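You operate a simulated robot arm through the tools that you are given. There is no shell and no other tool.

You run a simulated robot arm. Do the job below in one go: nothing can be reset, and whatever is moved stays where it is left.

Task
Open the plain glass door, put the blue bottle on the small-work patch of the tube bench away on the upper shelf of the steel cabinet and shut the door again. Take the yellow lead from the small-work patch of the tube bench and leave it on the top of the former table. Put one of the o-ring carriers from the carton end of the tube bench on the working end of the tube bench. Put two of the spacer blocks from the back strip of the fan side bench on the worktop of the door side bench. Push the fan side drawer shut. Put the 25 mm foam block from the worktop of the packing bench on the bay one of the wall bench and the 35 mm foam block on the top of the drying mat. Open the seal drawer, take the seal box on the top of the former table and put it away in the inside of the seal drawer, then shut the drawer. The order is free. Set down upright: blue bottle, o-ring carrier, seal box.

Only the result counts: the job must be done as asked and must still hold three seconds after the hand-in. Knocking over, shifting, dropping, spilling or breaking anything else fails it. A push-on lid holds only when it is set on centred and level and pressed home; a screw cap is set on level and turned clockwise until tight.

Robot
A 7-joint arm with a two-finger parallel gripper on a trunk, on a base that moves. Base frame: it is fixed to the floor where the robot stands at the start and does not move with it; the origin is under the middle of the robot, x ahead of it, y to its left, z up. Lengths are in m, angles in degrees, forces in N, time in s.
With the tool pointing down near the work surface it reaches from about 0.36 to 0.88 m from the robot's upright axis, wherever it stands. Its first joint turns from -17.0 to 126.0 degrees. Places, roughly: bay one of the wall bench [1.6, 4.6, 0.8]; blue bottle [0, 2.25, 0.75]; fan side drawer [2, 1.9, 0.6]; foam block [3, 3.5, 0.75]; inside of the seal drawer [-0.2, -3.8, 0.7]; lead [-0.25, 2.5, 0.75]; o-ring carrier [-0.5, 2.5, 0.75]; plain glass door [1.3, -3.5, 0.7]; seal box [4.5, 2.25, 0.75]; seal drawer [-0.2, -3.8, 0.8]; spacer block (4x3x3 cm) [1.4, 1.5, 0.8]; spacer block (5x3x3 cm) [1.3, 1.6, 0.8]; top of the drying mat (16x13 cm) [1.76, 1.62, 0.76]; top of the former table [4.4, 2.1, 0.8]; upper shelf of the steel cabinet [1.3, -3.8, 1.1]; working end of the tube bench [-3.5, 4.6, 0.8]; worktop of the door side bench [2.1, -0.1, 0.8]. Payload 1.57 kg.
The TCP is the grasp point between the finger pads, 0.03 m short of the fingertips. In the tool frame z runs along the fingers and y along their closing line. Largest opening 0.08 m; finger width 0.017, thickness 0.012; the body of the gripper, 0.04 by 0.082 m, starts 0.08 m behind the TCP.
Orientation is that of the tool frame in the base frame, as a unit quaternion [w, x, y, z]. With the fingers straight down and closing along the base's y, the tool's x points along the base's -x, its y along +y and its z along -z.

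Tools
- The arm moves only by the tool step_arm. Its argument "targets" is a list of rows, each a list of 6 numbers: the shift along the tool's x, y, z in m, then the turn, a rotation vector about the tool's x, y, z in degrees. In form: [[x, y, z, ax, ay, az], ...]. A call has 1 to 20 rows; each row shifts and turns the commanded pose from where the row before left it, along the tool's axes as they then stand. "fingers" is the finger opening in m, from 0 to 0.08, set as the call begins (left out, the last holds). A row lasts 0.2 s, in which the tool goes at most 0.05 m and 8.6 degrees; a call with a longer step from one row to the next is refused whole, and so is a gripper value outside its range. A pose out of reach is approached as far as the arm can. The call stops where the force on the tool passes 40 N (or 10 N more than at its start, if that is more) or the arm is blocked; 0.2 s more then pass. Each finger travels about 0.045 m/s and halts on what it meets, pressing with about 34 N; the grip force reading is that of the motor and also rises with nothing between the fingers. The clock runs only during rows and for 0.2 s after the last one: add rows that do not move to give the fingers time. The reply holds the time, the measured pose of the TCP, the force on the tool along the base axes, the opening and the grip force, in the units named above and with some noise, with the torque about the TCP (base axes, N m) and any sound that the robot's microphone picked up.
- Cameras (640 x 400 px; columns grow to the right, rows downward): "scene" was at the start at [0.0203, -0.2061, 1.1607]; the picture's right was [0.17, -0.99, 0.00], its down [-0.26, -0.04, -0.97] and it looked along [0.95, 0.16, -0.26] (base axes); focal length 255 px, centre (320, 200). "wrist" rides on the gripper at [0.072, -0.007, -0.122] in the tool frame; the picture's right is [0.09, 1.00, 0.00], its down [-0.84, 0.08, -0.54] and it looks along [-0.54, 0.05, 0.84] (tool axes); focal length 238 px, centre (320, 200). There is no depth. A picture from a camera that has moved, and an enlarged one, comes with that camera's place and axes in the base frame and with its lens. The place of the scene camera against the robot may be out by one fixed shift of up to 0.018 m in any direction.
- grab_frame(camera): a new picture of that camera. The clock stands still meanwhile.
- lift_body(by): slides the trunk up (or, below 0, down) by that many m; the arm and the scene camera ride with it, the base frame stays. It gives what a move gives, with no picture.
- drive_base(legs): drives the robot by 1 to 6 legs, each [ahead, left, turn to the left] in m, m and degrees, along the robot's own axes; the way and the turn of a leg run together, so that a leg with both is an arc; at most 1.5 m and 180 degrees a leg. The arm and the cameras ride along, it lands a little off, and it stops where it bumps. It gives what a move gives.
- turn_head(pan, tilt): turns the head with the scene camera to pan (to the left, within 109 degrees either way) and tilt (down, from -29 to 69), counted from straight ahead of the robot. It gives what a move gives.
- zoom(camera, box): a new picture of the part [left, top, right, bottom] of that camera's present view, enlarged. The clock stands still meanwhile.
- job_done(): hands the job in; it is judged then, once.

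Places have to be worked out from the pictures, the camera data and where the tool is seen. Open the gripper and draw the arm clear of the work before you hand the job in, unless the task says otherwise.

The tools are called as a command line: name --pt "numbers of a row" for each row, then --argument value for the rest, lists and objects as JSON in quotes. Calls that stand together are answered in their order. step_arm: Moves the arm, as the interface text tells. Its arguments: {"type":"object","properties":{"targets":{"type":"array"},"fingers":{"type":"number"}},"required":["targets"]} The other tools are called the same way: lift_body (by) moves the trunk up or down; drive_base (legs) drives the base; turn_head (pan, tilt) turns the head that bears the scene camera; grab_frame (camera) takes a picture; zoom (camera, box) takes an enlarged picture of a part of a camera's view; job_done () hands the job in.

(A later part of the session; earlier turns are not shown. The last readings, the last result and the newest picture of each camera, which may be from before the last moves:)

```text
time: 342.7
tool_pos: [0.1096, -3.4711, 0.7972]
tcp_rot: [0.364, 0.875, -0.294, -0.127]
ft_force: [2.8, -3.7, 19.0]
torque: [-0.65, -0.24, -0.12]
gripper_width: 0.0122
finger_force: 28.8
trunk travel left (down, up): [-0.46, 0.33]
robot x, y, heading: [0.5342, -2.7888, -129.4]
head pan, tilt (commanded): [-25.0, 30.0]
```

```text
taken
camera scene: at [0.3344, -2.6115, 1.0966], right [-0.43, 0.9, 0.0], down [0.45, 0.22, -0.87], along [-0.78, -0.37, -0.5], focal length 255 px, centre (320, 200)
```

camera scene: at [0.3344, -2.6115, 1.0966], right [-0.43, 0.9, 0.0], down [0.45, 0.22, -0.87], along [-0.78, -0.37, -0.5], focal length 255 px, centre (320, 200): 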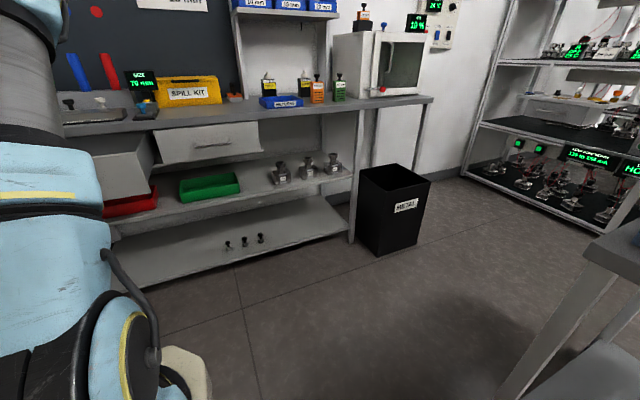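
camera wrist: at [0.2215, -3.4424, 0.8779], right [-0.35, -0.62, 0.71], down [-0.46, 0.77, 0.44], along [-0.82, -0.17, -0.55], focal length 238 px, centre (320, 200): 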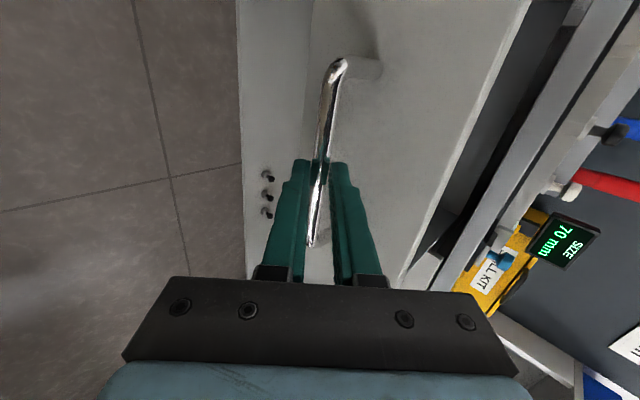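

The drawer is now out about 0.24 m. I release the bar the same way as before and look inside from above.

step_arm --pt "0 0 0 0 0 0" --pt "0 0 0 0 0 0" --pt "0 0 0 0 0 0" --fingers 0.055

step_arm --pt "0 0 -0.02 0 0 0" --pt "0 0 -0.02 0 0 0" --pt "0 0 -0.02 0 0 0"

grab_frame --camera "wrist"

```text
time: 343.5
tool_pos: [0.1091, -3.4721, 0.7958]
tcp_rot: [0.364, 0.875, -0.294, -0.127]
ft_force: [-0.3, -0.1, -0.4]
torque: [-0.01, -0.05, -0.03]
gripper_width: 0.0552
finger_force: 0.0
trunk travel left (down, up): [-0.46, 0.33]
robot x, y, heading: [0.531, -2.7876, -129.4]
head pan, tilt (commanded): [-25.0, 30.0]
```

```text
time: 344.3
tool_pos: [0.1343, -3.4367, 0.8392]
tcp_rot: [0.364, 0.875, -0.292, -0.127]
ft_force: [-0.9, 0.0, 0.1]
torque: [-0.02, 0.01, -0.02]
gripper_width: 0.0551
finger_force: 0.0
trunk travel left (down, up): [-0.46, 0.33]
robot x, y, heading: [0.5365, -2.79, -129.1]
head pan, tilt (commanded): [-25.0, 30.0]
```

```text
taken
camera wrist: at [0.2473, -3.4085, 0.9194], right [-0.35, -0.62, 0.71], down [-0.46, 0.77, 0.44], along [-0.82, -0.17, -0.55], focal length 238 px, centre (320, 200)
```

wrist: 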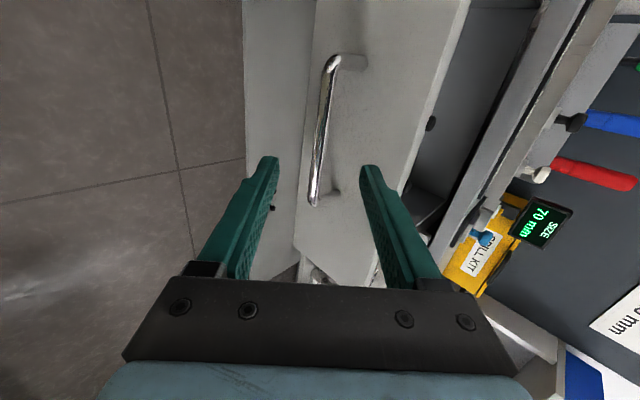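

Now I raise the trunk, level the tool to point down with the camera facing forward, and photograph the drawer's inside.

lift_body --by 0.3

step_arm --pt "0 0 0 7.5 0 0" --pt "0 0 0 7.5 0 0" --pt "0 0 0 7.5 0 0" --pt "0 0 0 7.5 0 0" --pt "0 0 0 7.5 0 0" --pt "0 0 0 7.5 0 0" --pt "0 0 0 0 0 -8.2" --pt "0 0 0 0 0 -8.2" --pt "0 0 0 0 0 -8.2" --pt "0 0 0 0 0 -8.2" --pt "0 0 0 0 0 -8.2" --pt "0 0 0 0 0 -8.2" --pt "0 0 0 0 0 -8.2" --pt "0 0 0 0 0 -8.2" --pt "0 0 0 0 0 -8.2" --pt "0 0 0 0 0 -8.2" --pt "0 0 0 0 0 -8" --fingers 0.08

grab_frame --camera "wrist"

turn_head --pan 0 --tilt 40

grab_frame --camera "scene"

```text
time: 347.3
tool_pos: [0.1344, -3.4362, 1.1384]
tcp_rot: [0.363, 0.875, -0.294, -0.127]
ft_force: [0.4, -0.1, 0.6]
torque: [0.04, 0.02, -0.01]
gripper_width: 0.0551
finger_force: 0.1
trunk travel left (down, up): [-0.76, 0.03]
robot x, y, heading: [0.5336, -2.788, -129.3]
head pan, tilt (commanded): [-25.0, 30.0]
```

```text
time: 350.9
tool_pos: [0.1341, -3.4366, 1.1389]
tcp_rot: [-0.004, 0.896, 0.445, -0.005]
ft_force: [0.4, 0.0, -0.3]
torque: [0.01, -0.02, 0.0]
gripper_width: 0.0798
finger_force: 0.1
trunk travel left (down, up): [-0.76, 0.03]
robot x, y, heading: [0.5357, -2.7902, -129.6]
head pan, tilt (commanded): [-25.0, 30.0]
```

```text
taken
camera wrist: at [0.1737, -3.3761, 1.2607], right [0.85, -0.53, -0.01], down [-0.44, -0.71, 0.55], along [-0.3, -0.46, -0.84], focal length 238 px, centre (320, 200)
```

wrist: 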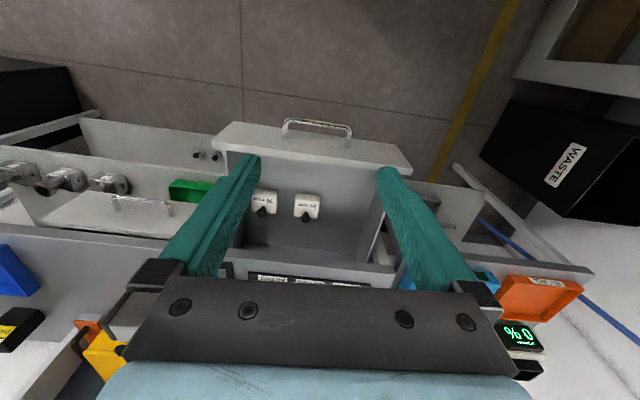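

```text
time: 351.8
tool_pos: [0.1357, -3.4361, 1.1388]
tcp_rot: [-0.003, 0.896, 0.444, -0.004]
ft_force: [0.2, -0.9, 0.2]
torque: [0.02, 0.0, -0.01]
gripper_width: 0.08
finger_force: 0.1
trunk travel left (down, up): [-0.76, 0.03]
robot x, y, heading: [0.5352, -2.7832, -129.3]
head pan, tilt (commanded): [0.0, 40.0]
```

```text
taken
camera scene: at [0.3615, -2.6385, 1.3812], right [-0.77, 0.63, 0.0], down [0.41, 0.5, -0.77], along [-0.49, -0.59, -0.64], focal length 255 px, centre (320, 200)
```

scene: 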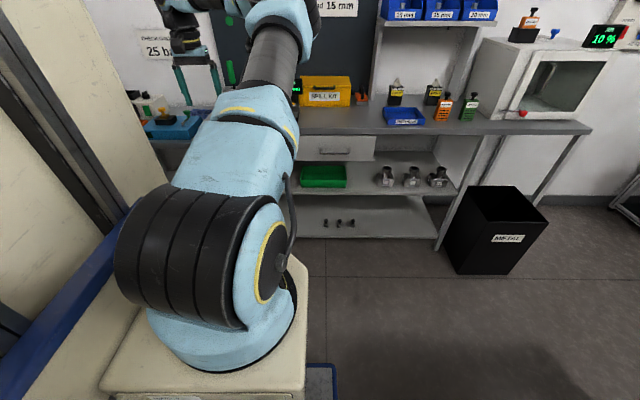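

The open drawer holds two small labelled items with free room beside them. Now I go for the blue bottle: I drive backward away from the cabinet corner, keeping clear of carton and cart, and across to the gap.

drive_base --legs '[[-0.75, 0, 0], [0, -0.7, 0], [-1.2, 0, 0]]'

drive_base --legs '[[0, -1.15, 0], [0, -1.1, 0]]'

turn_head --pan -100 --tilt 20

grab_frame --camera "scene"

```text
time: 365.0
tool_pos: [0.825, -1.4842, 1.1396]
tcp_rot: [-0.003, 0.894, 0.448, -0.005]
ft_force: [-0.1, 0.2, -0.3]
torque: [0.03, -0.02, -0.02]
gripper_width: 0.0801
finger_force: 0.0
trunk travel left (down, up): [-0.76, 0.03]
robot x, y, heading: [1.222, -0.8287, -129.0]
head pan, tilt (commanded): [0.0, 40.0]
```

```text
time: 376.1
tool_pos: [-0.9332, -0.0736, 1.1382]
tcp_rot: [-0.002, 0.893, 0.451, -0.004]
ft_force: [-0.3, 0.6, -0.4]
torque: [-0.02, -0.01, -0.01]
gripper_width: 0.0801
finger_force: 0.1
trunk travel left (down, up): [-0.76, 0.03]
robot x, y, heading: [-0.5454, 0.5818, -128.5]
head pan, tilt (commanded): [0.0, 40.0]
```

```text
time: 377.9
tool_pos: [-0.9325, -0.0752, 1.1394]
tcp_rot: [-0.002, 0.893, 0.451, -0.005]
ft_force: [-0.2, 0.1, 0.6]
torque: [0.03, 0.03, -0.01]
gripper_width: 0.0799
finger_force: 0.1
trunk travel left (down, up): [-0.76, 0.03]
robot x, y, heading: [-0.5424, 0.5801, -128.5]
head pan, tilt (commanded): [-100.0, 20.0]
```

```text
taken
camera scene: at [-0.7271, 0.8644, 1.4125], right [0.75, 0.66, 0.0], down [0.23, -0.26, -0.94], along [-0.62, 0.7, -0.34], focal length 255 px, centre (320, 200)
```

scene: 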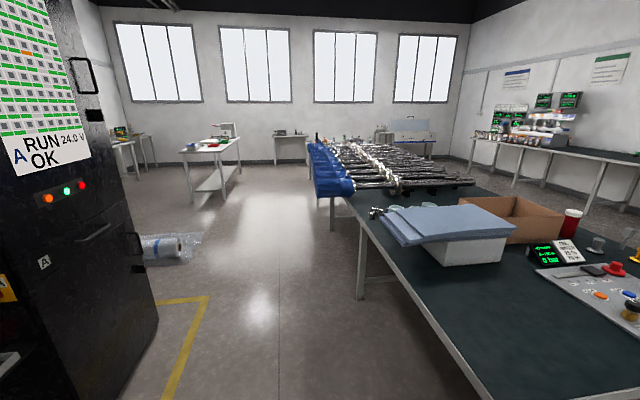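

I'm centred on the gap (u≈-0.79, v≈0.10). I back up through it into the fan-side aisle.

drive_base --legs '[[0, 0, -1.2], [-1.3, 0, 0], [-1.25, 0, 0]]'

turn_head --pan -60 --tilt 25

grab_frame --camera "scene"

turn_head --pan -105 --tilt 25

grab_frame --camera "scene"

```text
time: 390.7
tool_pos: [0.6951, 1.9141, 1.1386]
tcp_rot: [-0.003, 0.895, 0.446, -0.005]
ft_force: [0.4, -0.9, -0.7]
torque: [0.02, 0.01, 0.02]
gripper_width: 0.08
finger_force: 0.1
trunk travel left (down, up): [-0.76, 0.03]
robot x, y, heading: [1.0913, 2.5669, -129.3]
head pan, tilt (commanded): [-100.0, 20.0]
```

```text
time: 391.8
tool_pos: [0.6949, 1.9131, 1.1403]
tcp_rot: [-0.003, 0.895, 0.446, -0.005]
ft_force: [-1.0, 0.3, -0.2]
torque: [0.0, 0.0, 0.01]
gripper_width: 0.08
finger_force: 0.1
trunk travel left (down, up): [-0.76, 0.03]
robot x, y, heading: [1.0896, 2.5602, -128.9]
head pan, tilt (commanded): [-60.0, 25.0]
```

```text
taken
camera scene: at [0.8804, 2.7929, 1.4045], right [0.16, 0.99, 0.0], down [0.42, -0.07, -0.91], along [-0.89, 0.14, -0.42], focal length 255 px, centre (320, 200)
```

scene: 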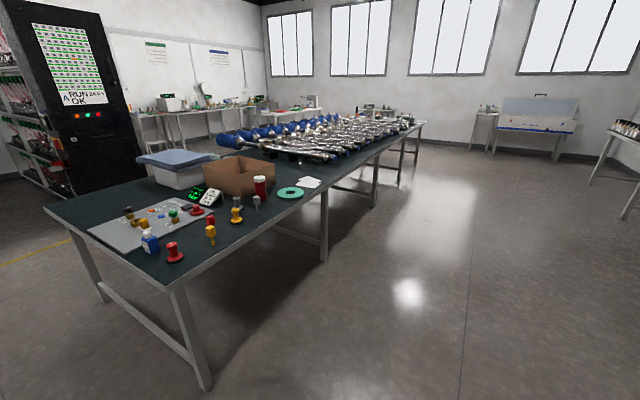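

```text
time: 392.9
tool_pos: [0.695, 1.9132, 1.1386]
tcp_rot: [-0.003, 0.895, 0.447, -0.004]
ft_force: [-0.3, -0.1, 0.0]
torque: [-0.02, 0.01, 0.02]
gripper_width: 0.0799
finger_force: 0.0
trunk travel left (down, up): [-0.76, 0.03]
robot x, y, heading: [1.0939, 2.5642, -129.1]
head pan, tilt (commanded): [-105.0, 25.0]
```

```text
taken
camera scene: at [0.9173, 2.8528, 1.4045], right [0.81, 0.59, 0.0], down [0.25, -0.34, -0.91], along [-0.53, 0.73, -0.42], focal length 255 px, centre (320, 200)
```

scene: 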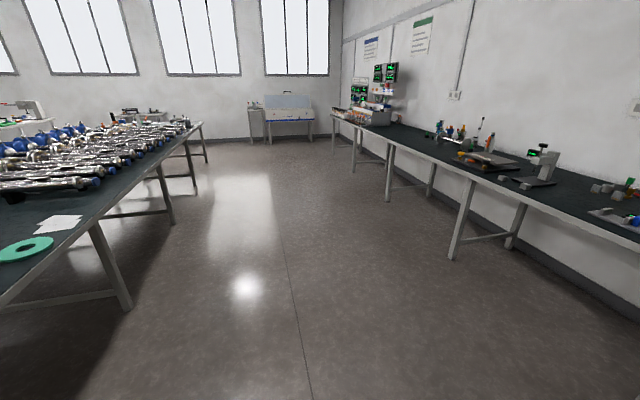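

A good view of the tube bench: I zoom in on the small-work patch to find the blue bottle, yellow lead and o-ring carriers.

turn_head --pan -60 --tilt 25

zoom --camera "scene" --box '[40, 150, 340, 300]'

zoom --camera "scene" --box '[80, 180, 280, 280]'

```text
time: 394.0
tool_pos: [0.6955, 1.9121, 1.1387]
tcp_rot: [-0.003, 0.895, 0.446, -0.005]
ft_force: [-0.5, 0.2, 0.7]
torque: [-0.01, -0.01, 0.01]
gripper_width: 0.0799
finger_force: 0.0
trunk travel left (down, up): [-0.76, 0.03]
robot x, y, heading: [1.0919, 2.5639, -128.9]
head pan, tilt (commanded): [-60.0, 25.0]
```

```text
2.13 times, centred on (190, 225) of scene
camera zoom: at [0.8804, 2.7929, 1.4045], right [0.16, 0.99, 0.0], down [0.42, -0.07, -0.91], along [-0.89, 0.14, -0.42], focal length 544 px, centre (597, 147)
```

zoom: 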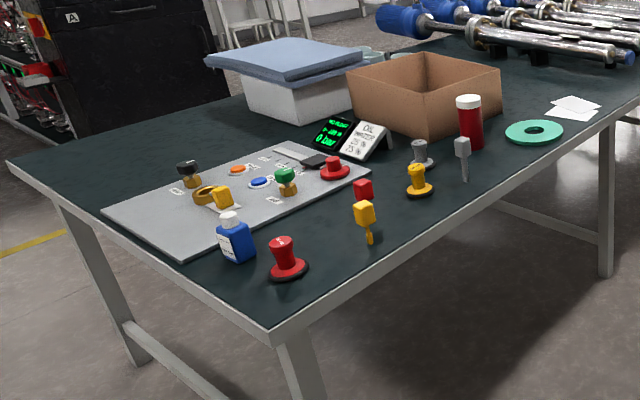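

```text
3.20 times, centred on (180, 230) of scene
camera zoom: at [0.8804, 2.7929, 1.4045], right [0.16, 0.99, 0.0], down [0.42, -0.07, -0.91], along [-0.89, 0.14, -0.42], focal length 816 px, centre (768, 104)
```

zoom: 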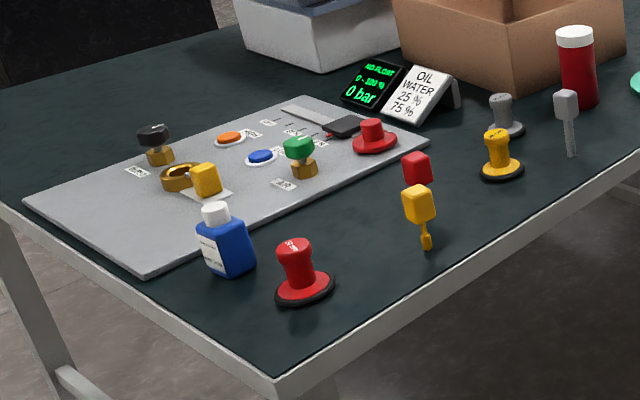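

The blue bottle stands beside the tray, red/yellow/grey knobbed carriers with black rings stand near, and cubes on stems look like leads. I move in front of the patch for a closer look.

drive_base --legs '[[0, -0.75, 0], [0.25, 0, 0]]'

turn_head --pan -15 --tilt 45

grab_frame --camera "scene"

grab_frame --camera "wrist"

```text
time: 399.6
tool_pos: [-0.0468, 2.19, 1.1388]
tcp_rot: [-0.003, 0.894, 0.448, -0.004]
ft_force: [0.1, -0.5, -0.9]
torque: [-0.02, 0.02, 0.01]
gripper_width: 0.08
finger_force: 0.1
trunk travel left (down, up): [-0.76, 0.03]
robot x, y, heading: [0.3454, 2.8448, -128.7]
head pan, tilt (commanded): [-60.0, 25.0]
```

```text
time: 400.7
tool_pos: [-0.0468, 2.1902, 1.139]
tcp_rot: [-0.003, 0.894, 0.448, -0.005]
ft_force: [-0.5, 0.7, -0.6]
torque: [-0.02, 0.05, 0.04]
gripper_width: 0.0798
finger_force: 0.1
trunk travel left (down, up): [-0.76, 0.03]
robot x, y, heading: [0.3487, 2.842, -128.8]
head pan, tilt (commanded): [-15.0, 45.0]
```

```text
taken
camera scene: at [0.1613, 3.0085, 1.3739], right [-0.59, 0.81, 0.0], down [0.57, 0.42, -0.71], along [-0.57, -0.42, -0.71], focal length 255 px, centre (320, 200)
```

scene: 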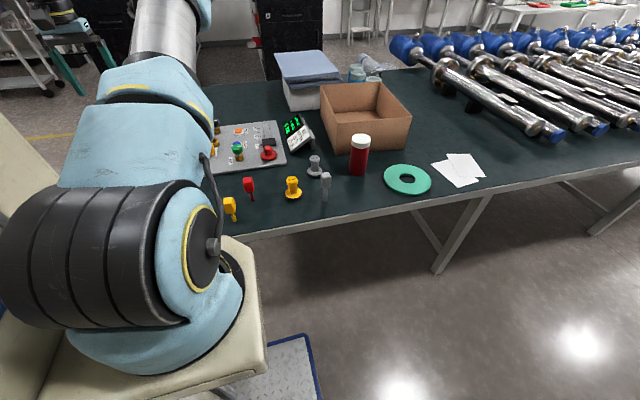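

```text
taken
camera wrist: at [-0.0081, 2.2511, 1.2606], right [0.85, -0.52, -0.01], down [-0.43, -0.72, 0.55], along [-0.29, -0.46, -0.84], focal length 238 px, centre (320, 200)
```

wrist: 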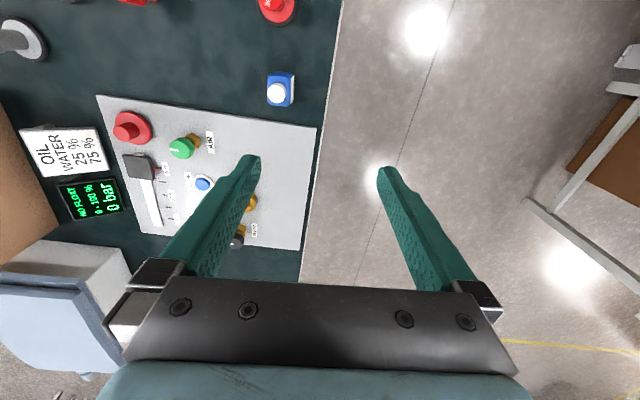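

The bottle with its white cap shows at the wrist picture's (281, 90). I zoom on the leads and carriers in the scene view.

zoom --camera "scene" --box '[200, 100, 392, 230]'

zoom --camera "wrist" --box '[230, 50, 330, 130]'

```text
3.08 times, centred on (296, 165) of scene
camera zoom: at [0.1613, 3.0085, 1.3739], right [-0.59, 0.81, 0.0], down [0.57, 0.42, -0.71], along [-0.57, -0.42, -0.71], focal length 785 px, centre (394, 308)
```

zoom: 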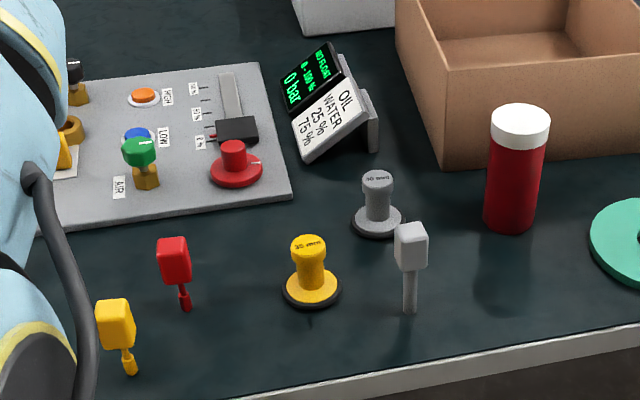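

```text
5.00 times, centred on (280, 90) of wrist
camera zoom: at [-0.0081, 2.2511, 1.2606], right [0.85, -0.52, -0.01], down [-0.43, -0.72, 0.55], along [-0.29, -0.46, -0.84], focal length 1192 px, centre (520, 750)
```

zoom: 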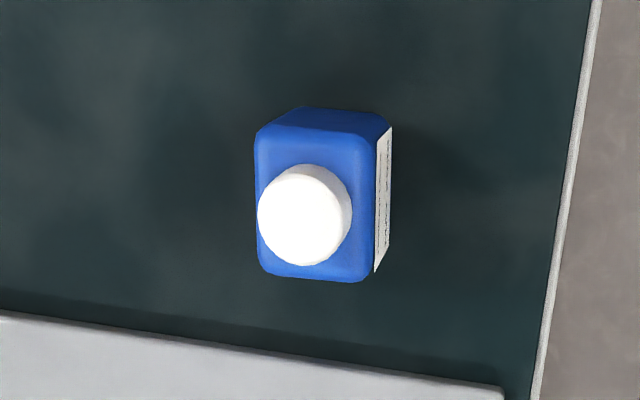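

The carriers are knobbed spools (yellow and grey by the carton); leads are plug heads with stems. While here I'll take the grey carrier first: I sidestep right 0.38 m and go 0.08 m closer.

drive_base --legs '[[0, -0.36, 0], [0.06, 0, -0.8]]'

grab_frame --camera "wrist"

grab_frame --camera "scene"

```text
time: 403.5
tool_pos: [-0.3709, 2.3726, 1.1398]
tcp_rot: [-0.003, 0.898, 0.44, -0.005]
ft_force: [0.4, -0.6, 0.3]
torque: [0.04, 0.0, 0.02]
gripper_width: 0.0801
finger_force: 0.0
trunk travel left (down, up): [-0.76, 0.03]
robot x, y, heading: [0.0314, 3.0226, -129.5]
head pan, tilt (commanded): [-15.0, 45.0]
```

```text
taken
camera wrist: at [-0.3322, 2.4333, 1.2607], right [0.84, -0.54, -0.01], down [-0.44, -0.71, 0.55], along [-0.3, -0.46, -0.84], focal length 238 px, centre (320, 200)
```

wrist: 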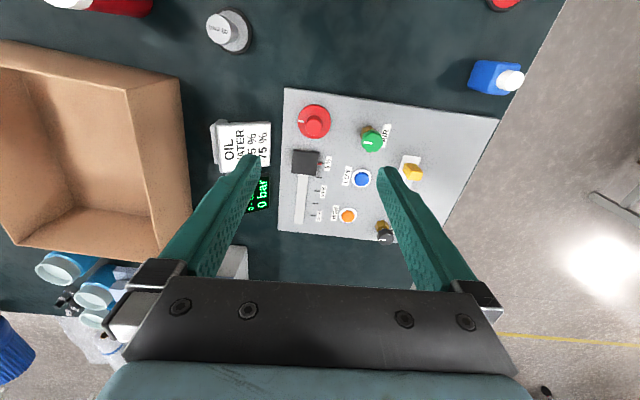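

```text
taken
camera scene: at [-0.1513, 3.1882, 1.3739], right [-0.58, 0.82, 0.0], down [0.58, 0.41, -0.71], along [-0.58, -0.41, -0.71], focal length 255 px, centre (320, 200)
```

scene: 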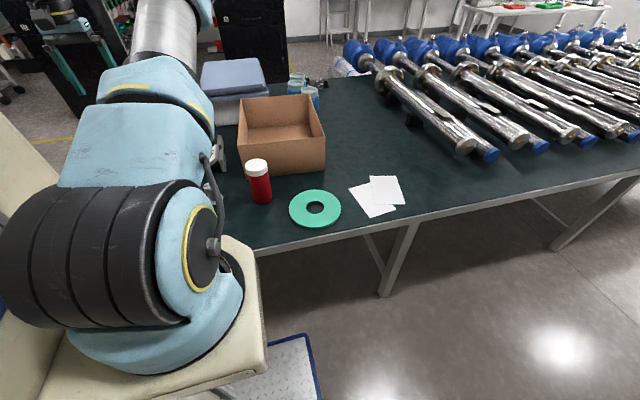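

The grey carrier is at about (-0.451, 2.532). I move the open gripper over it and lower to take a closer look.

step_arm --pt "0.0192 -0.0403 0 0 0 0" --pt "0.0192 -0.0403 0 0 0 0" --pt "0.0192 -0.0402 0 0 0 0" --pt "0.0192 -0.0402 0 0 0 0" --pt "0 0 0.03 0 0 0" --pt "0 0 0 0 0 0"

lift_body --by -0.2

grab_frame --camera "wrist"

```text
time: 404.9
tool_pos: [-0.4532, 2.5322, 1.1104]
tcp_rot: [-0.003, 0.898, 0.44, -0.004]
ft_force: [-1.3, -0.5, 0.0]
torque: [0.02, 0.02, 0.0]
gripper_width: 0.0798
finger_force: 0.0
trunk travel left (down, up): [-0.76, 0.03]
robot x, y, heading: [0.0297, 3.0232, -129.8]
head pan, tilt (commanded): [-15.0, 45.0]
```

```text
time: 407.1
tool_pos: [-0.4522, 2.532, 0.91]
tcp_rot: [-0.004, 0.898, 0.441, -0.004]
ft_force: [0.3, 0.1, 0.6]
torque: [0.0, -0.01, 0.02]
gripper_width: 0.0799
finger_force: 0.1
trunk travel left (down, up): [-0.56, 0.23]
robot x, y, heading: [0.0353, 3.0192, -129.9]
head pan, tilt (commanded): [-15.0, 45.0]
```

```text
taken
camera wrist: at [-0.4134, 2.5921, 1.0319], right [0.84, -0.54, -0.01], down [-0.44, -0.71, 0.55], along [-0.3, -0.46, -0.84], focal length 238 px, centre (320, 200)
```

wrist: 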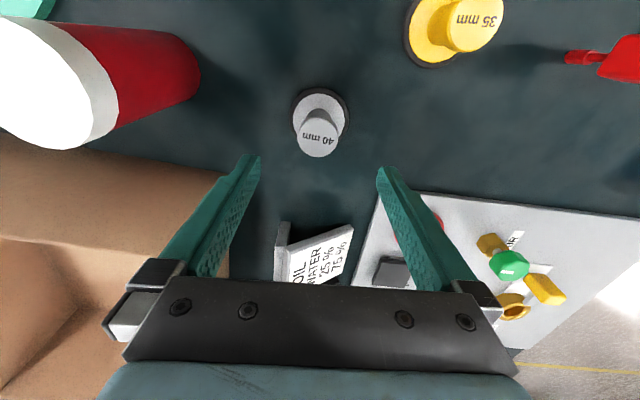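

The grey "40 mm" carrier stands right under the gripper (about (-0.453, 2.533), knob top z≈0.825). I lower so the tips stay above its flange and close on the knob.

step_arm --pt "0 0 0.035 0 0 0" --pt "0 0 0.035 0 0 0" --pt "0 0 0.033 0 0 0" --pt "0 0 0 0 0 0"

grab_frame --camera "wrist"

```text
time: 408.1
tool_pos: [-0.4534, 2.5327, 0.8068]
tcp_rot: [-0.003, 0.897, 0.441, -0.004]
ft_force: [0.4, -0.2, 0.6]
torque: [-0.03, -0.01, 0.01]
gripper_width: 0.08
finger_force: 0.0
trunk travel left (down, up): [-0.56, 0.23]
robot x, y, heading: [0.0339, 3.0193, -129.4]
head pan, tilt (commanded): [-15.0, 45.0]
```

```text
taken
camera wrist: at [-0.4148, 2.5925, 0.9285], right [0.84, -0.54, -0.01], down [-0.44, -0.71, 0.55], along [-0.3, -0.46, -0.84], focal length 238 px, centre (320, 200)
```

wrist: 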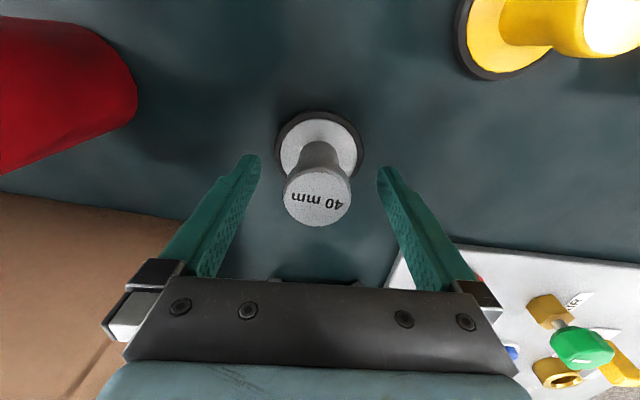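

The knob is centred. I close the fingers on it.

step_arm --pt "0 0 0 0 0 0" --pt "0 0 0 0 0 0" --pt "0 0 0 0 0 0" --pt "0 0 0 0 0 0" --fingers 0

step_arm --pt "0 0 -0.02 0 0 0" --pt "0 0 -0.04 0 0 0" --pt "0 0 -0.04 0 0 0" --pt "0 0 -0.04 0 0 0" --pt "0 0 0 0 0 0"

grab_frame --camera "wrist"

```text
time: 409.1
tool_pos: [-0.4535, 2.5316, 0.8086]
tcp_rot: [-0.003, 0.898, 0.441, -0.004]
ft_force: [0.2, -0.2, 0.4]
torque: [-0.03, -0.04, 0.0]
gripper_width: 0.0367
finger_force: 26.3
trunk travel left (down, up): [-0.56, 0.23]
robot x, y, heading: [0.0323, 3.016, -129.9]
head pan, tilt (commanded): [-15.0, 45.0]
```

```text
time: 410.3
tool_pos: [-0.4519, 2.532, 0.9471]
tcp_rot: [-0.003, 0.898, 0.44, -0.005]
ft_force: [-0.2, 0.1, -0.8]
torque: [0.0, 0.02, -0.01]
gripper_width: 0.0366
finger_force: 33.9
trunk travel left (down, up): [-0.56, 0.23]
robot x, y, heading: [0.0334, 3.0198, -130.2]
head pan, tilt (commanded): [-15.0, 45.0]
```

```text
taken
camera wrist: at [-0.4134, 2.592, 1.0691], right [0.84, -0.54, -0.01], down [-0.44, -0.71, 0.55], along [-0.3, -0.46, -0.84], focal length 238 px, centre (320, 200)
```

wrist: 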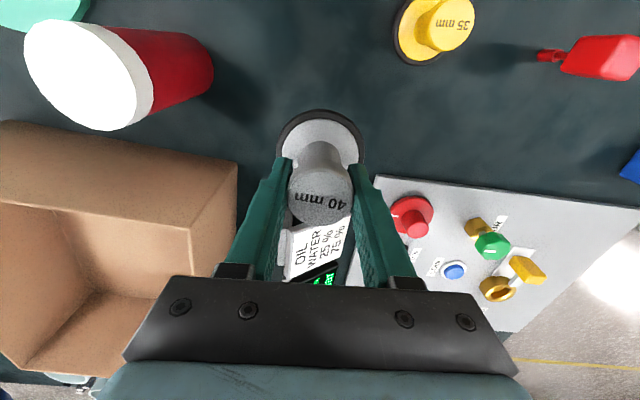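

The carrier is in hand (its base 5 cm below the TCP). I back off from the bench and sidestep along the aisle to the working end.

drive_base --legs '[[-0.35, 0, 0], [0, -1.25, 0], [0, -1.2, 0]]'

turn_head --pan -60 --tilt 30

grab_frame --camera "scene"

```text
time: 424.2
tool_pos: [-2.1297, 4.3388, 0.947]
tcp_rot: [-0.004, 0.893, 0.45, -0.004]
ft_force: [-0.5, 0.4, -0.5]
torque: [0.04, 0.0, -0.01]
gripper_width: 0.0365
finger_force: 34.3
trunk travel left (down, up): [-0.56, 0.23]
robot x, y, heading: [-1.6551, 4.8315, -128.8]
head pan, tilt (commanded): [-15.0, 45.0]
```

```text
time: 425.4
tool_pos: [-2.1297, 4.3391, 0.9468]
tcp_rot: [-0.004, 0.893, 0.449, -0.005]
ft_force: [-0.5, 0.0, 0.5]
torque: [0.02, -0.01, 0.03]
gripper_width: 0.0364
finger_force: 34.0
trunk travel left (down, up): [-0.56, 0.23]
robot x, y, heading: [-1.6549, 4.8344, -128.7]
head pan, tilt (commanded): [-60.0, 30.0]
```

```text
taken
camera scene: at [-1.8647, 5.063, 1.1965], right [0.15, 0.99, 0.0], down [0.49, -0.08, -0.87], along [-0.86, 0.13, -0.5], focal length 255 px, centre (320, 200)
```

scene: 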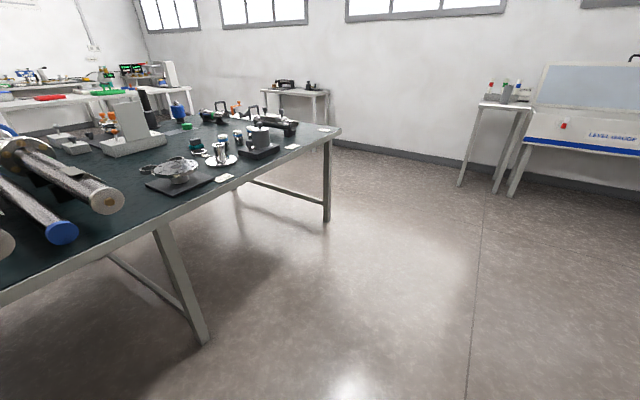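

The bench's far end is ahead with various items. I zoom in to find a free patch on the working end.

zoom --camera "scene" --box '[60, 70, 360, 240]'

drive_base --legs '[[0, -0.9, -0.8]]'

turn_head --pan -25 --tilt 40

grab_frame --camera "scene"

grab_frame --camera "wrist"

```text
2.13 times, centred on (210, 155) of scene
camera zoom: at [-1.8647, 5.063, 1.1965], right [0.15, 0.99, 0.0], down [0.49, -0.08, -0.87], along [-0.86, 0.13, -0.5], focal length 544 px, centre (555, 296)
```

zoom: 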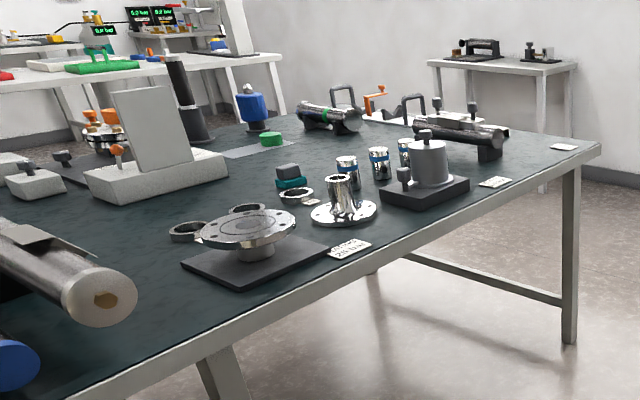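

```text
time: 430.1
tool_pos: [-2.8288, 4.9052, 0.9463]
tcp_rot: [-0.004, 0.896, 0.444, -0.005]
ft_force: [0.3, 0.2, -0.9]
torque: [0.01, 0.01, 0.01]
gripper_width: 0.0361
finger_force: 33.9
trunk travel left (down, up): [-0.56, 0.23]
robot x, y, heading: [-2.35, 5.3983, -129.5]
head pan, tilt (commanded): [-60.0, 30.0]
```

```text
time: 431.1
tool_pos: [-2.8269, 4.9057, 0.9479]
tcp_rot: [-0.005, 0.896, 0.445, -0.005]
ft_force: [-0.5, 0.3, -1.3]
torque: [0.02, -0.02, -0.02]
gripper_width: 0.0364
finger_force: 34.2
trunk travel left (down, up): [-0.56, 0.23]
robot x, y, heading: [-2.3473, 5.3988, -129.1]
head pan, tilt (commanded): [-25.0, 40.0]
```

```text
taken
camera scene: at [-2.5432, 5.5751, 1.1811], right [-0.43, 0.9, 0.0], down [0.58, 0.28, -0.77], along [-0.69, -0.33, -0.64], focal length 255 px, centre (320, 200)
```

scene: 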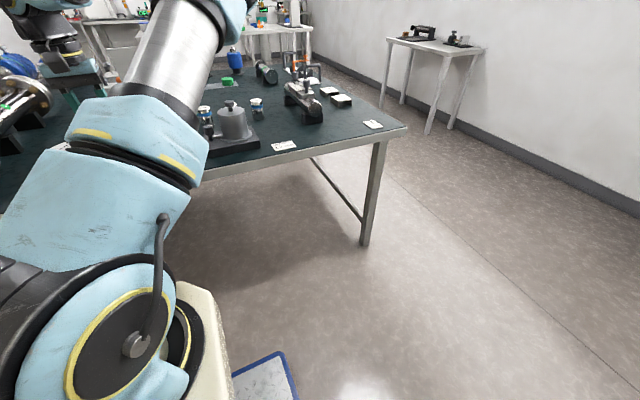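

```text
taken
camera wrist: at [-2.7893, 4.9661, 1.0687], right [0.85, -0.53, -0.01], down [-0.44, -0.71, 0.55], along [-0.3, -0.46, -0.84], focal length 238 px, centre (320, 200)
```

wrist: 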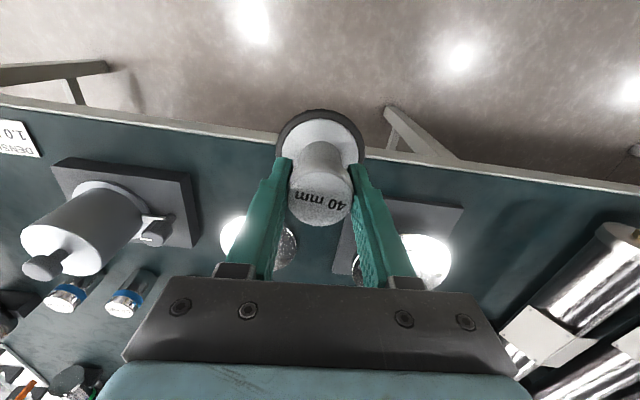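

The working end is crowded near the front. I raise the trunk and shift further along for a clear view from above.

lift_body --by 0.22

turn_head --pan -10 --tilt 35

grab_frame --camera "scene"

drive_base --legs '[[0, -0.5, 0]]'

grab_frame --camera "wrist"

turn_head --pan 10 --tilt 35

grab_frame --camera "scene"

```text
time: 433.4
tool_pos: [-2.8277, 4.9058, 1.1681]
tcp_rot: [-0.003, 0.896, 0.445, -0.005]
ft_force: [-0.5, -0.1, -1.0]
torque: [0.02, 0.01, -0.01]
gripper_width: 0.0363
finger_force: 34.4
trunk travel left (down, up): [-0.78, 0.01]
robot x, y, heading: [-2.351, 5.3991, -129.4]
head pan, tilt (commanded): [-25.0, 40.0]
```

```text
time: 434.2
tool_pos: [-2.8277, 4.9054, 1.1663]
tcp_rot: [-0.003, 0.896, 0.444, -0.005]
ft_force: [-0.5, 0.2, -0.6]
torque: [0.02, -0.01, -0.03]
gripper_width: 0.0361
finger_force: 34.2
trunk travel left (down, up): [-0.78, 0.01]
robot x, y, heading: [-2.3484, 5.399, -128.9]
head pan, tilt (commanded): [-10.0, 35.0]
```

```text
taken
camera scene: at [-2.5334, 5.5545, 1.4087], right [-0.65, 0.76, 0.0], down [0.44, 0.37, -0.82], along [-0.62, -0.53, -0.57], focal length 255 px, centre (320, 200)
```

scene: 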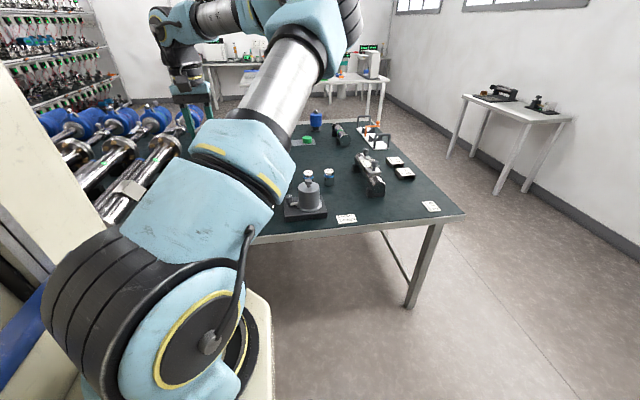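

```text
time: 437.1
tool_pos: [-3.2106, 5.2184, 1.1681]
tcp_rot: [-0.003, 0.895, 0.446, -0.004]
ft_force: [-0.2, -0.5, -0.3]
torque: [0.02, -0.04, -0.02]
gripper_width: 0.0363
finger_force: 33.7
trunk travel left (down, up): [-0.78, 0.01]
robot x, y, heading: [-2.7283, 5.7044, -129.3]
head pan, tilt (commanded): [-10.0, 35.0]
```

```text
taken
camera wrist: at [-3.1712, 5.2784, 1.2888], right [0.85, -0.53, -0.01], down [-0.44, -0.71, 0.55], along [-0.3, -0.46, -0.84], focal length 238 px, centre (320, 200)
```

wrist: 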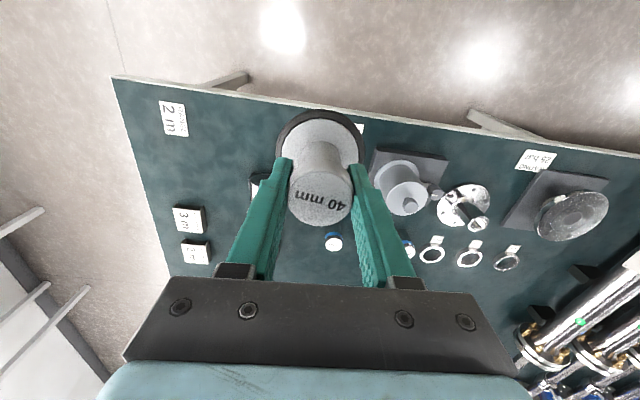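

```text
time: 437.9
tool_pos: [-3.2107, 5.2175, 1.1675]
tcp_rot: [-0.003, 0.895, 0.446, -0.006]
ft_force: [0.4, -0.5, -0.2]
torque: [0.03, 0.01, 0.0]
gripper_width: 0.036
finger_force: 34.0
trunk travel left (down, up): [-0.78, 0.01]
robot x, y, heading: [-2.729, 5.7098, -129.4]
head pan, tilt (commanded): [10.0, 35.0]
```

```text
taken
camera scene: at [-2.8919, 5.8475, 1.4087], right [-0.87, 0.49, 0.0], down [0.28, 0.5, -0.82], along [-0.4, -0.71, -0.57], focal length 255 px, centre (320, 200)
```

scene: 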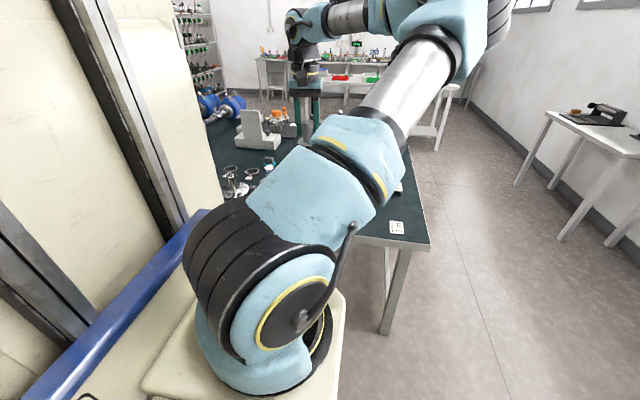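

The wrist view shows a gap at about u≈-5.77, v≈1.75, between the cap plate and the tube clamp. I drive 0.235 m forward so the carrier hangs over it, then lower part-way and check.

drive_base --legs '[[0.235, 0.02, 0]]'

lift_body --by -0.2

grab_frame --camera "wrist"

turn_head --pan -20 --tilt 35

grab_frame --camera "scene"

```text
time: 439.7
tool_pos: [-3.3426, 5.0219, 1.1665]
tcp_rot: [-0.003, 0.895, 0.446, -0.004]
ft_force: [0.5, -0.1, -0.3]
torque: [0.0, 0.02, 0.02]
gripper_width: 0.0358
finger_force: 34.2
trunk travel left (down, up): [-0.78, 0.01]
robot x, y, heading: [-2.86, 5.5162, -129.2]
head pan, tilt (commanded): [10.0, 35.0]
```

```text
time: 441.8
tool_pos: [-3.3423, 5.0219, 0.9665]
tcp_rot: [-0.004, 0.895, 0.446, -0.005]
ft_force: [0.7, -0.2, -0.9]
torque: [-0.02, 0.0, -0.01]
gripper_width: 0.0358
finger_force: 34.2
trunk travel left (down, up): [-0.58, 0.21]
robot x, y, heading: [-2.8638, 5.5092, -129.3]
head pan, tilt (commanded): [10.0, 35.0]
```

```text
taken
camera wrist: at [-3.3038, 5.0824, 1.0888], right [0.85, -0.53, -0.01], down [-0.44, -0.72, 0.55], along [-0.29, -0.46, -0.84], focal length 238 px, centre (320, 200)
```

wrist: 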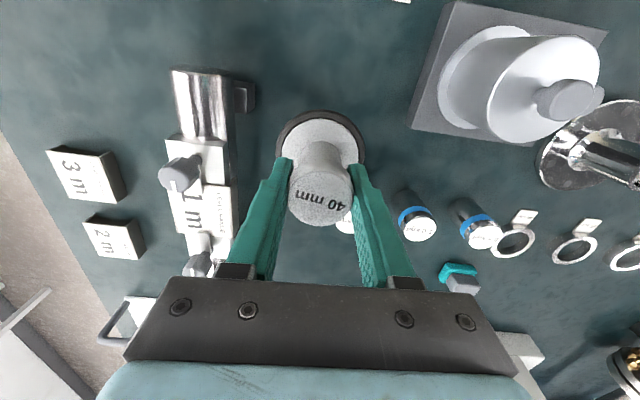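

```text
time: 442.8
tool_pos: [-3.3413, 5.0209, 0.9666]
tcp_rot: [-0.004, 0.895, 0.446, -0.005]
ft_force: [0.0, -0.6, 0.0]
torque: [0.01, -0.05, -0.02]
gripper_width: 0.0358
finger_force: 34.0
trunk travel left (down, up): [-0.58, 0.21]
robot x, y, heading: [-2.8629, 5.5103, -129.2]
head pan, tilt (commanded): [-20.0, 35.0]
```

```text
taken
camera scene: at [-3.0581, 5.6837, 1.2087], right [-0.51, 0.86, 0.0], down [0.49, 0.29, -0.82], along [-0.7, -0.42, -0.57], focal length 255 px, centre (320, 200)
```

scene: 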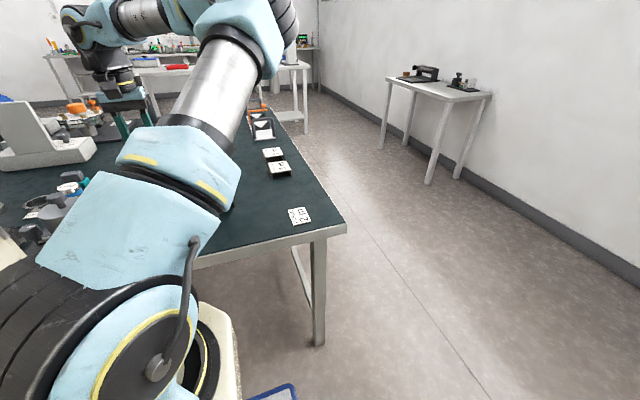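

The spot below is free with ~5 cm to the clamp and more on the other side. I lower the carrier to just above the bench.

step_arm --pt "0 0 0.04 0 0 0" --pt "0 0 0.04 0 0 0" --pt "0 0 0.04 0 0 0" --pt "0 0 0.034 0 0 0" --pt "0 0 0 0 0 0"

step_arm --pt "0 0 0.002 0 0 0" --pt "0 0 0 0 0 0"

```text
time: 444.0
tool_pos: [-3.3443, 5.0222, 0.8133]
tcp_rot: [-0.005, 0.895, 0.446, -0.004]
ft_force: [-0.2, 0.2, -0.4]
torque: [0.01, 0.0, -0.04]
gripper_width: 0.0358
finger_force: 33.7
trunk travel left (down, up): [-0.58, 0.21]
robot x, y, heading: [-2.8629, 5.5123, -129.1]
head pan, tilt (commanded): [-20.0, 35.0]
```

```text
time: 444.6
tool_pos: [-3.3443, 5.0219, 0.81]
tcp_rot: [-0.003, 0.895, 0.446, -0.005]
ft_force: [0.3, -0.2, -1.1]
torque: [0.02, 0.03, 0.0]
gripper_width: 0.0359
finger_force: 33.7
trunk travel left (down, up): [-0.58, 0.21]
robot x, y, heading: [-2.864, 5.5097, -129.2]
head pan, tilt (commanded): [-20.0, 35.0]
```

No contact yet; I go down in 1.5 mm steps until the base touches.

step_arm --pt "0 0 0.0015 0 0 0" --pt "0 0 0 0 0 0"

step_arm --pt "0 0 0.0015 0 0 0" --pt "0 0 0 0 0 0"

```text
time: 445.2
tool_pos: [-3.3444, 5.0214, 0.8093]
tcp_rot: [-0.003, 0.895, 0.446, -0.005]
ft_force: [0.2, 0.8, -1.5]
torque: [-0.01, -0.05, 0.01]
gripper_width: 0.0358
finger_force: 34.0
trunk travel left (down, up): [-0.58, 0.21]
robot x, y, heading: [-2.8606, 5.5121, -129.2]
head pan, tilt (commanded): [-20.0, 35.0]
```

```text
time: 445.8
tool_pos: [-3.3442, 5.0208, 0.8088]
tcp_rot: [-0.004, 0.895, 0.446, -0.004]
ft_force: [0.0, -0.1, -0.6]
torque: [-0.02, 0.02, 0.05]
gripper_width: 0.036
finger_force: 33.8
trunk travel left (down, up): [-0.58, 0.21]
robot x, y, heading: [-2.8606, 5.515, -129.2]
head pan, tilt (commanded): [-20.0, 35.0]
```

step_arm --pt "0 0 0.0015 0 0 0" --pt "0 0 0 0 0 0"

step_arm --pt "0 0 0.0015 0 0 0" --pt "0 0 0 0 0 0"

grab_frame --camera "wrist"

```text
time: 446.4
tool_pos: [-3.3442, 5.0225, 0.8072]
tcp_rot: [-0.003, 0.895, 0.446, -0.005]
ft_force: [-0.1, 2.8, 9.6]
torque: [0.0, -0.21, 0.04]
gripper_width: 0.0357
finger_force: 34.2
trunk travel left (down, up): [-0.58, 0.21]
robot x, y, heading: [-2.8617, 5.511, -129.3]
head pan, tilt (commanded): [-20.0, 35.0]
```

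```text
time: 447.0
tool_pos: [-3.3439, 5.021, 0.8075]
tcp_rot: [-0.002, 0.895, 0.445, -0.006]
ft_force: [-1.8, 5.4, 28.9]
torque: [0.19, -0.19, 0.14]
gripper_width: 0.0359
finger_force: 34.5
trunk travel left (down, up): [-0.58, 0.21]
robot x, y, heading: [-2.861, 5.5144, -129.1]
head pan, tilt (commanded): [-20.0, 35.0]
```

```text
taken
camera wrist: at [-3.3056, 5.083, 0.9284], right [0.85, -0.53, -0.01], down [-0.44, -0.71, 0.55], along [-0.3, -0.46, -0.84], focal length 238 px, centre (320, 200)
```

wrist: 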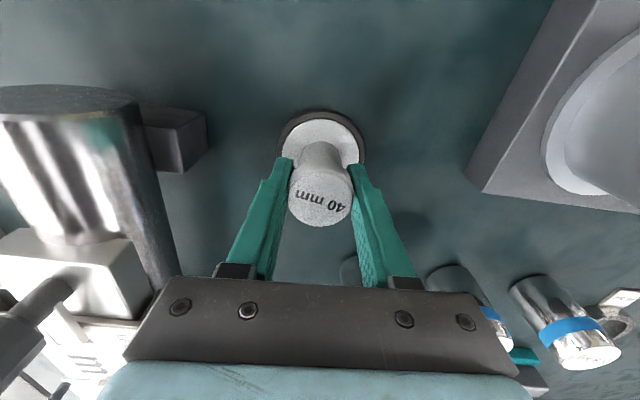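

The carrier stands on the bench. I ease off 1 mm, open, and rise straight up.

step_arm --pt "0 0 -0.0015 0 0 0" --pt "0 0 0 0 0 0" --pt "0 0 0 0 0 0" --pt "0 0 0 0 0 0" --fingers 0.06

step_arm --pt "0 0 -0.02 0 0 0" --pt "0 0 -0.04 0 0 0" --pt "0 0 -0.04 0 0 0" --pt "0 0 -0.04 0 0 0" --pt "0 0 -0.04 0 0 0"

grab_frame --camera "wrist"

```text
time: 448.0
tool_pos: [-3.3439, 5.0221, 0.8074]
tcp_rot: [-0.004, 0.895, 0.446, -0.004]
ft_force: [0.6, 0.5, -0.7]
torque: [0.03, -0.02, 0.01]
gripper_width: 0.0601
finger_force: 0.1
trunk travel left (down, up): [-0.58, 0.21]
robot x, y, heading: [-2.8626, 5.5123, -129.1]
head pan, tilt (commanded): [-20.0, 35.0]
```

```text
time: 449.2
tool_pos: [-3.3421, 5.0214, 0.9864]
tcp_rot: [-0.004, 0.895, 0.445, -0.005]
ft_force: [-0.9, -1.0, 0.1]
torque: [0.0, -0.03, 0.02]
gripper_width: 0.0599
finger_force: 0.0
trunk travel left (down, up): [-0.58, 0.21]
robot x, y, heading: [-2.8606, 5.5129, -129.2]
head pan, tilt (commanded): [-20.0, 35.0]
```

```text
taken
camera wrist: at [-3.3042, 5.0821, 1.1083], right [0.85, -0.53, -0.01], down [-0.44, -0.72, 0.54], along [-0.29, -0.46, -0.84], focal length 238 px, centre (320, 200)
```

wrist: 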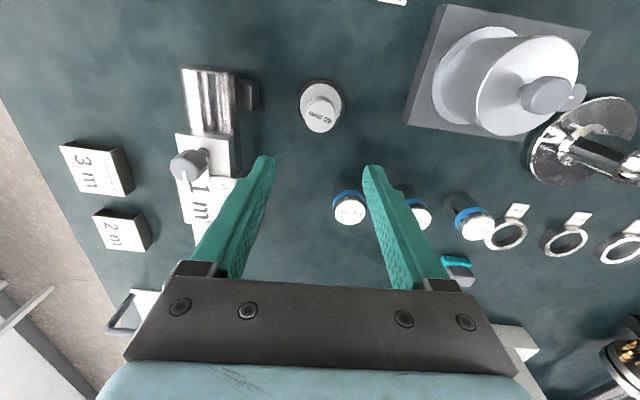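

The carrier stands upright on the working end. Next is the yellow lead: I back off and sidestep left along the aisle to the small-work patch.

drive_base --legs '[[-0.3, 0, -0.4], [0, 1.35, 0], [0, 1.35, 0], [0, 1.3, 0]]'

turn_head --pan -15 --tilt 40

grab_frame --camera "scene"

grab_frame --camera "wrist"

```text
time: 470.1
tool_pos: [-0.0598, 2.7095, 0.9871]
tcp_rot: [-0.004, 0.899, 0.439, -0.004]
ft_force: [-0.4, 0.3, 0.5]
torque: [0.0, 0.02, -0.03]
gripper_width: 0.0597
finger_force: 0.2
trunk travel left (down, up): [-0.58, 0.21]
robot x, y, heading: [0.4273, 3.1954, -129.9]
head pan, tilt (commanded): [-20.0, 35.0]
```

```text
time: 470.8
tool_pos: [-0.0621, 2.7103, 0.9863]
tcp_rot: [-0.004, 0.898, 0.44, -0.005]
ft_force: [-0.3, -0.1, 0.7]
torque: [0.01, 0.0, -0.01]
gripper_width: 0.0599
finger_force: 0.1
trunk travel left (down, up): [-0.58, 0.21]
robot x, y, heading: [0.4242, 3.1969, -129.9]
head pan, tilt (commanded): [-15.0, 40.0]
```

```text
taken
camera scene: at [0.2399, 3.363, 1.2012], right [-0.57, 0.82, 0.0], down [0.53, 0.37, -0.77], along [-0.63, -0.44, -0.64], focal length 255 px, centre (320, 200)
```

scene: 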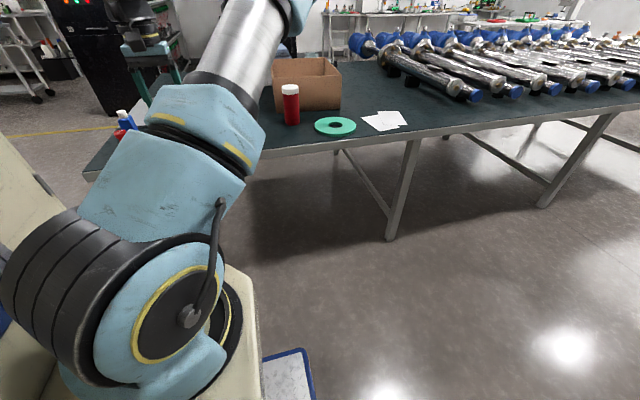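

```text
taken
camera wrist: at [-0.0211, 2.7696, 1.1081], right [0.84, -0.54, -0.01], down [-0.45, -0.71, 0.55], along [-0.3, -0.45, -0.84], focal length 238 px, centre (320, 200)
```

wrist: 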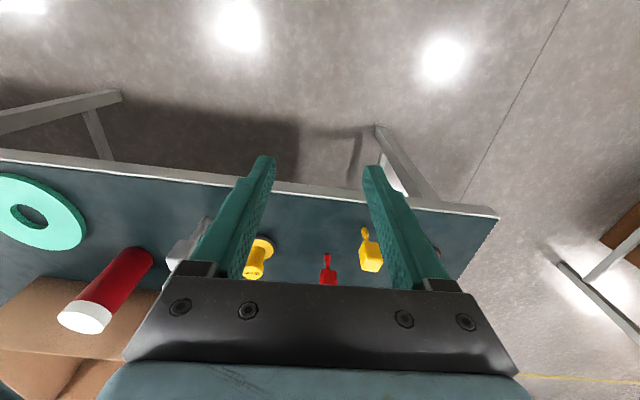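

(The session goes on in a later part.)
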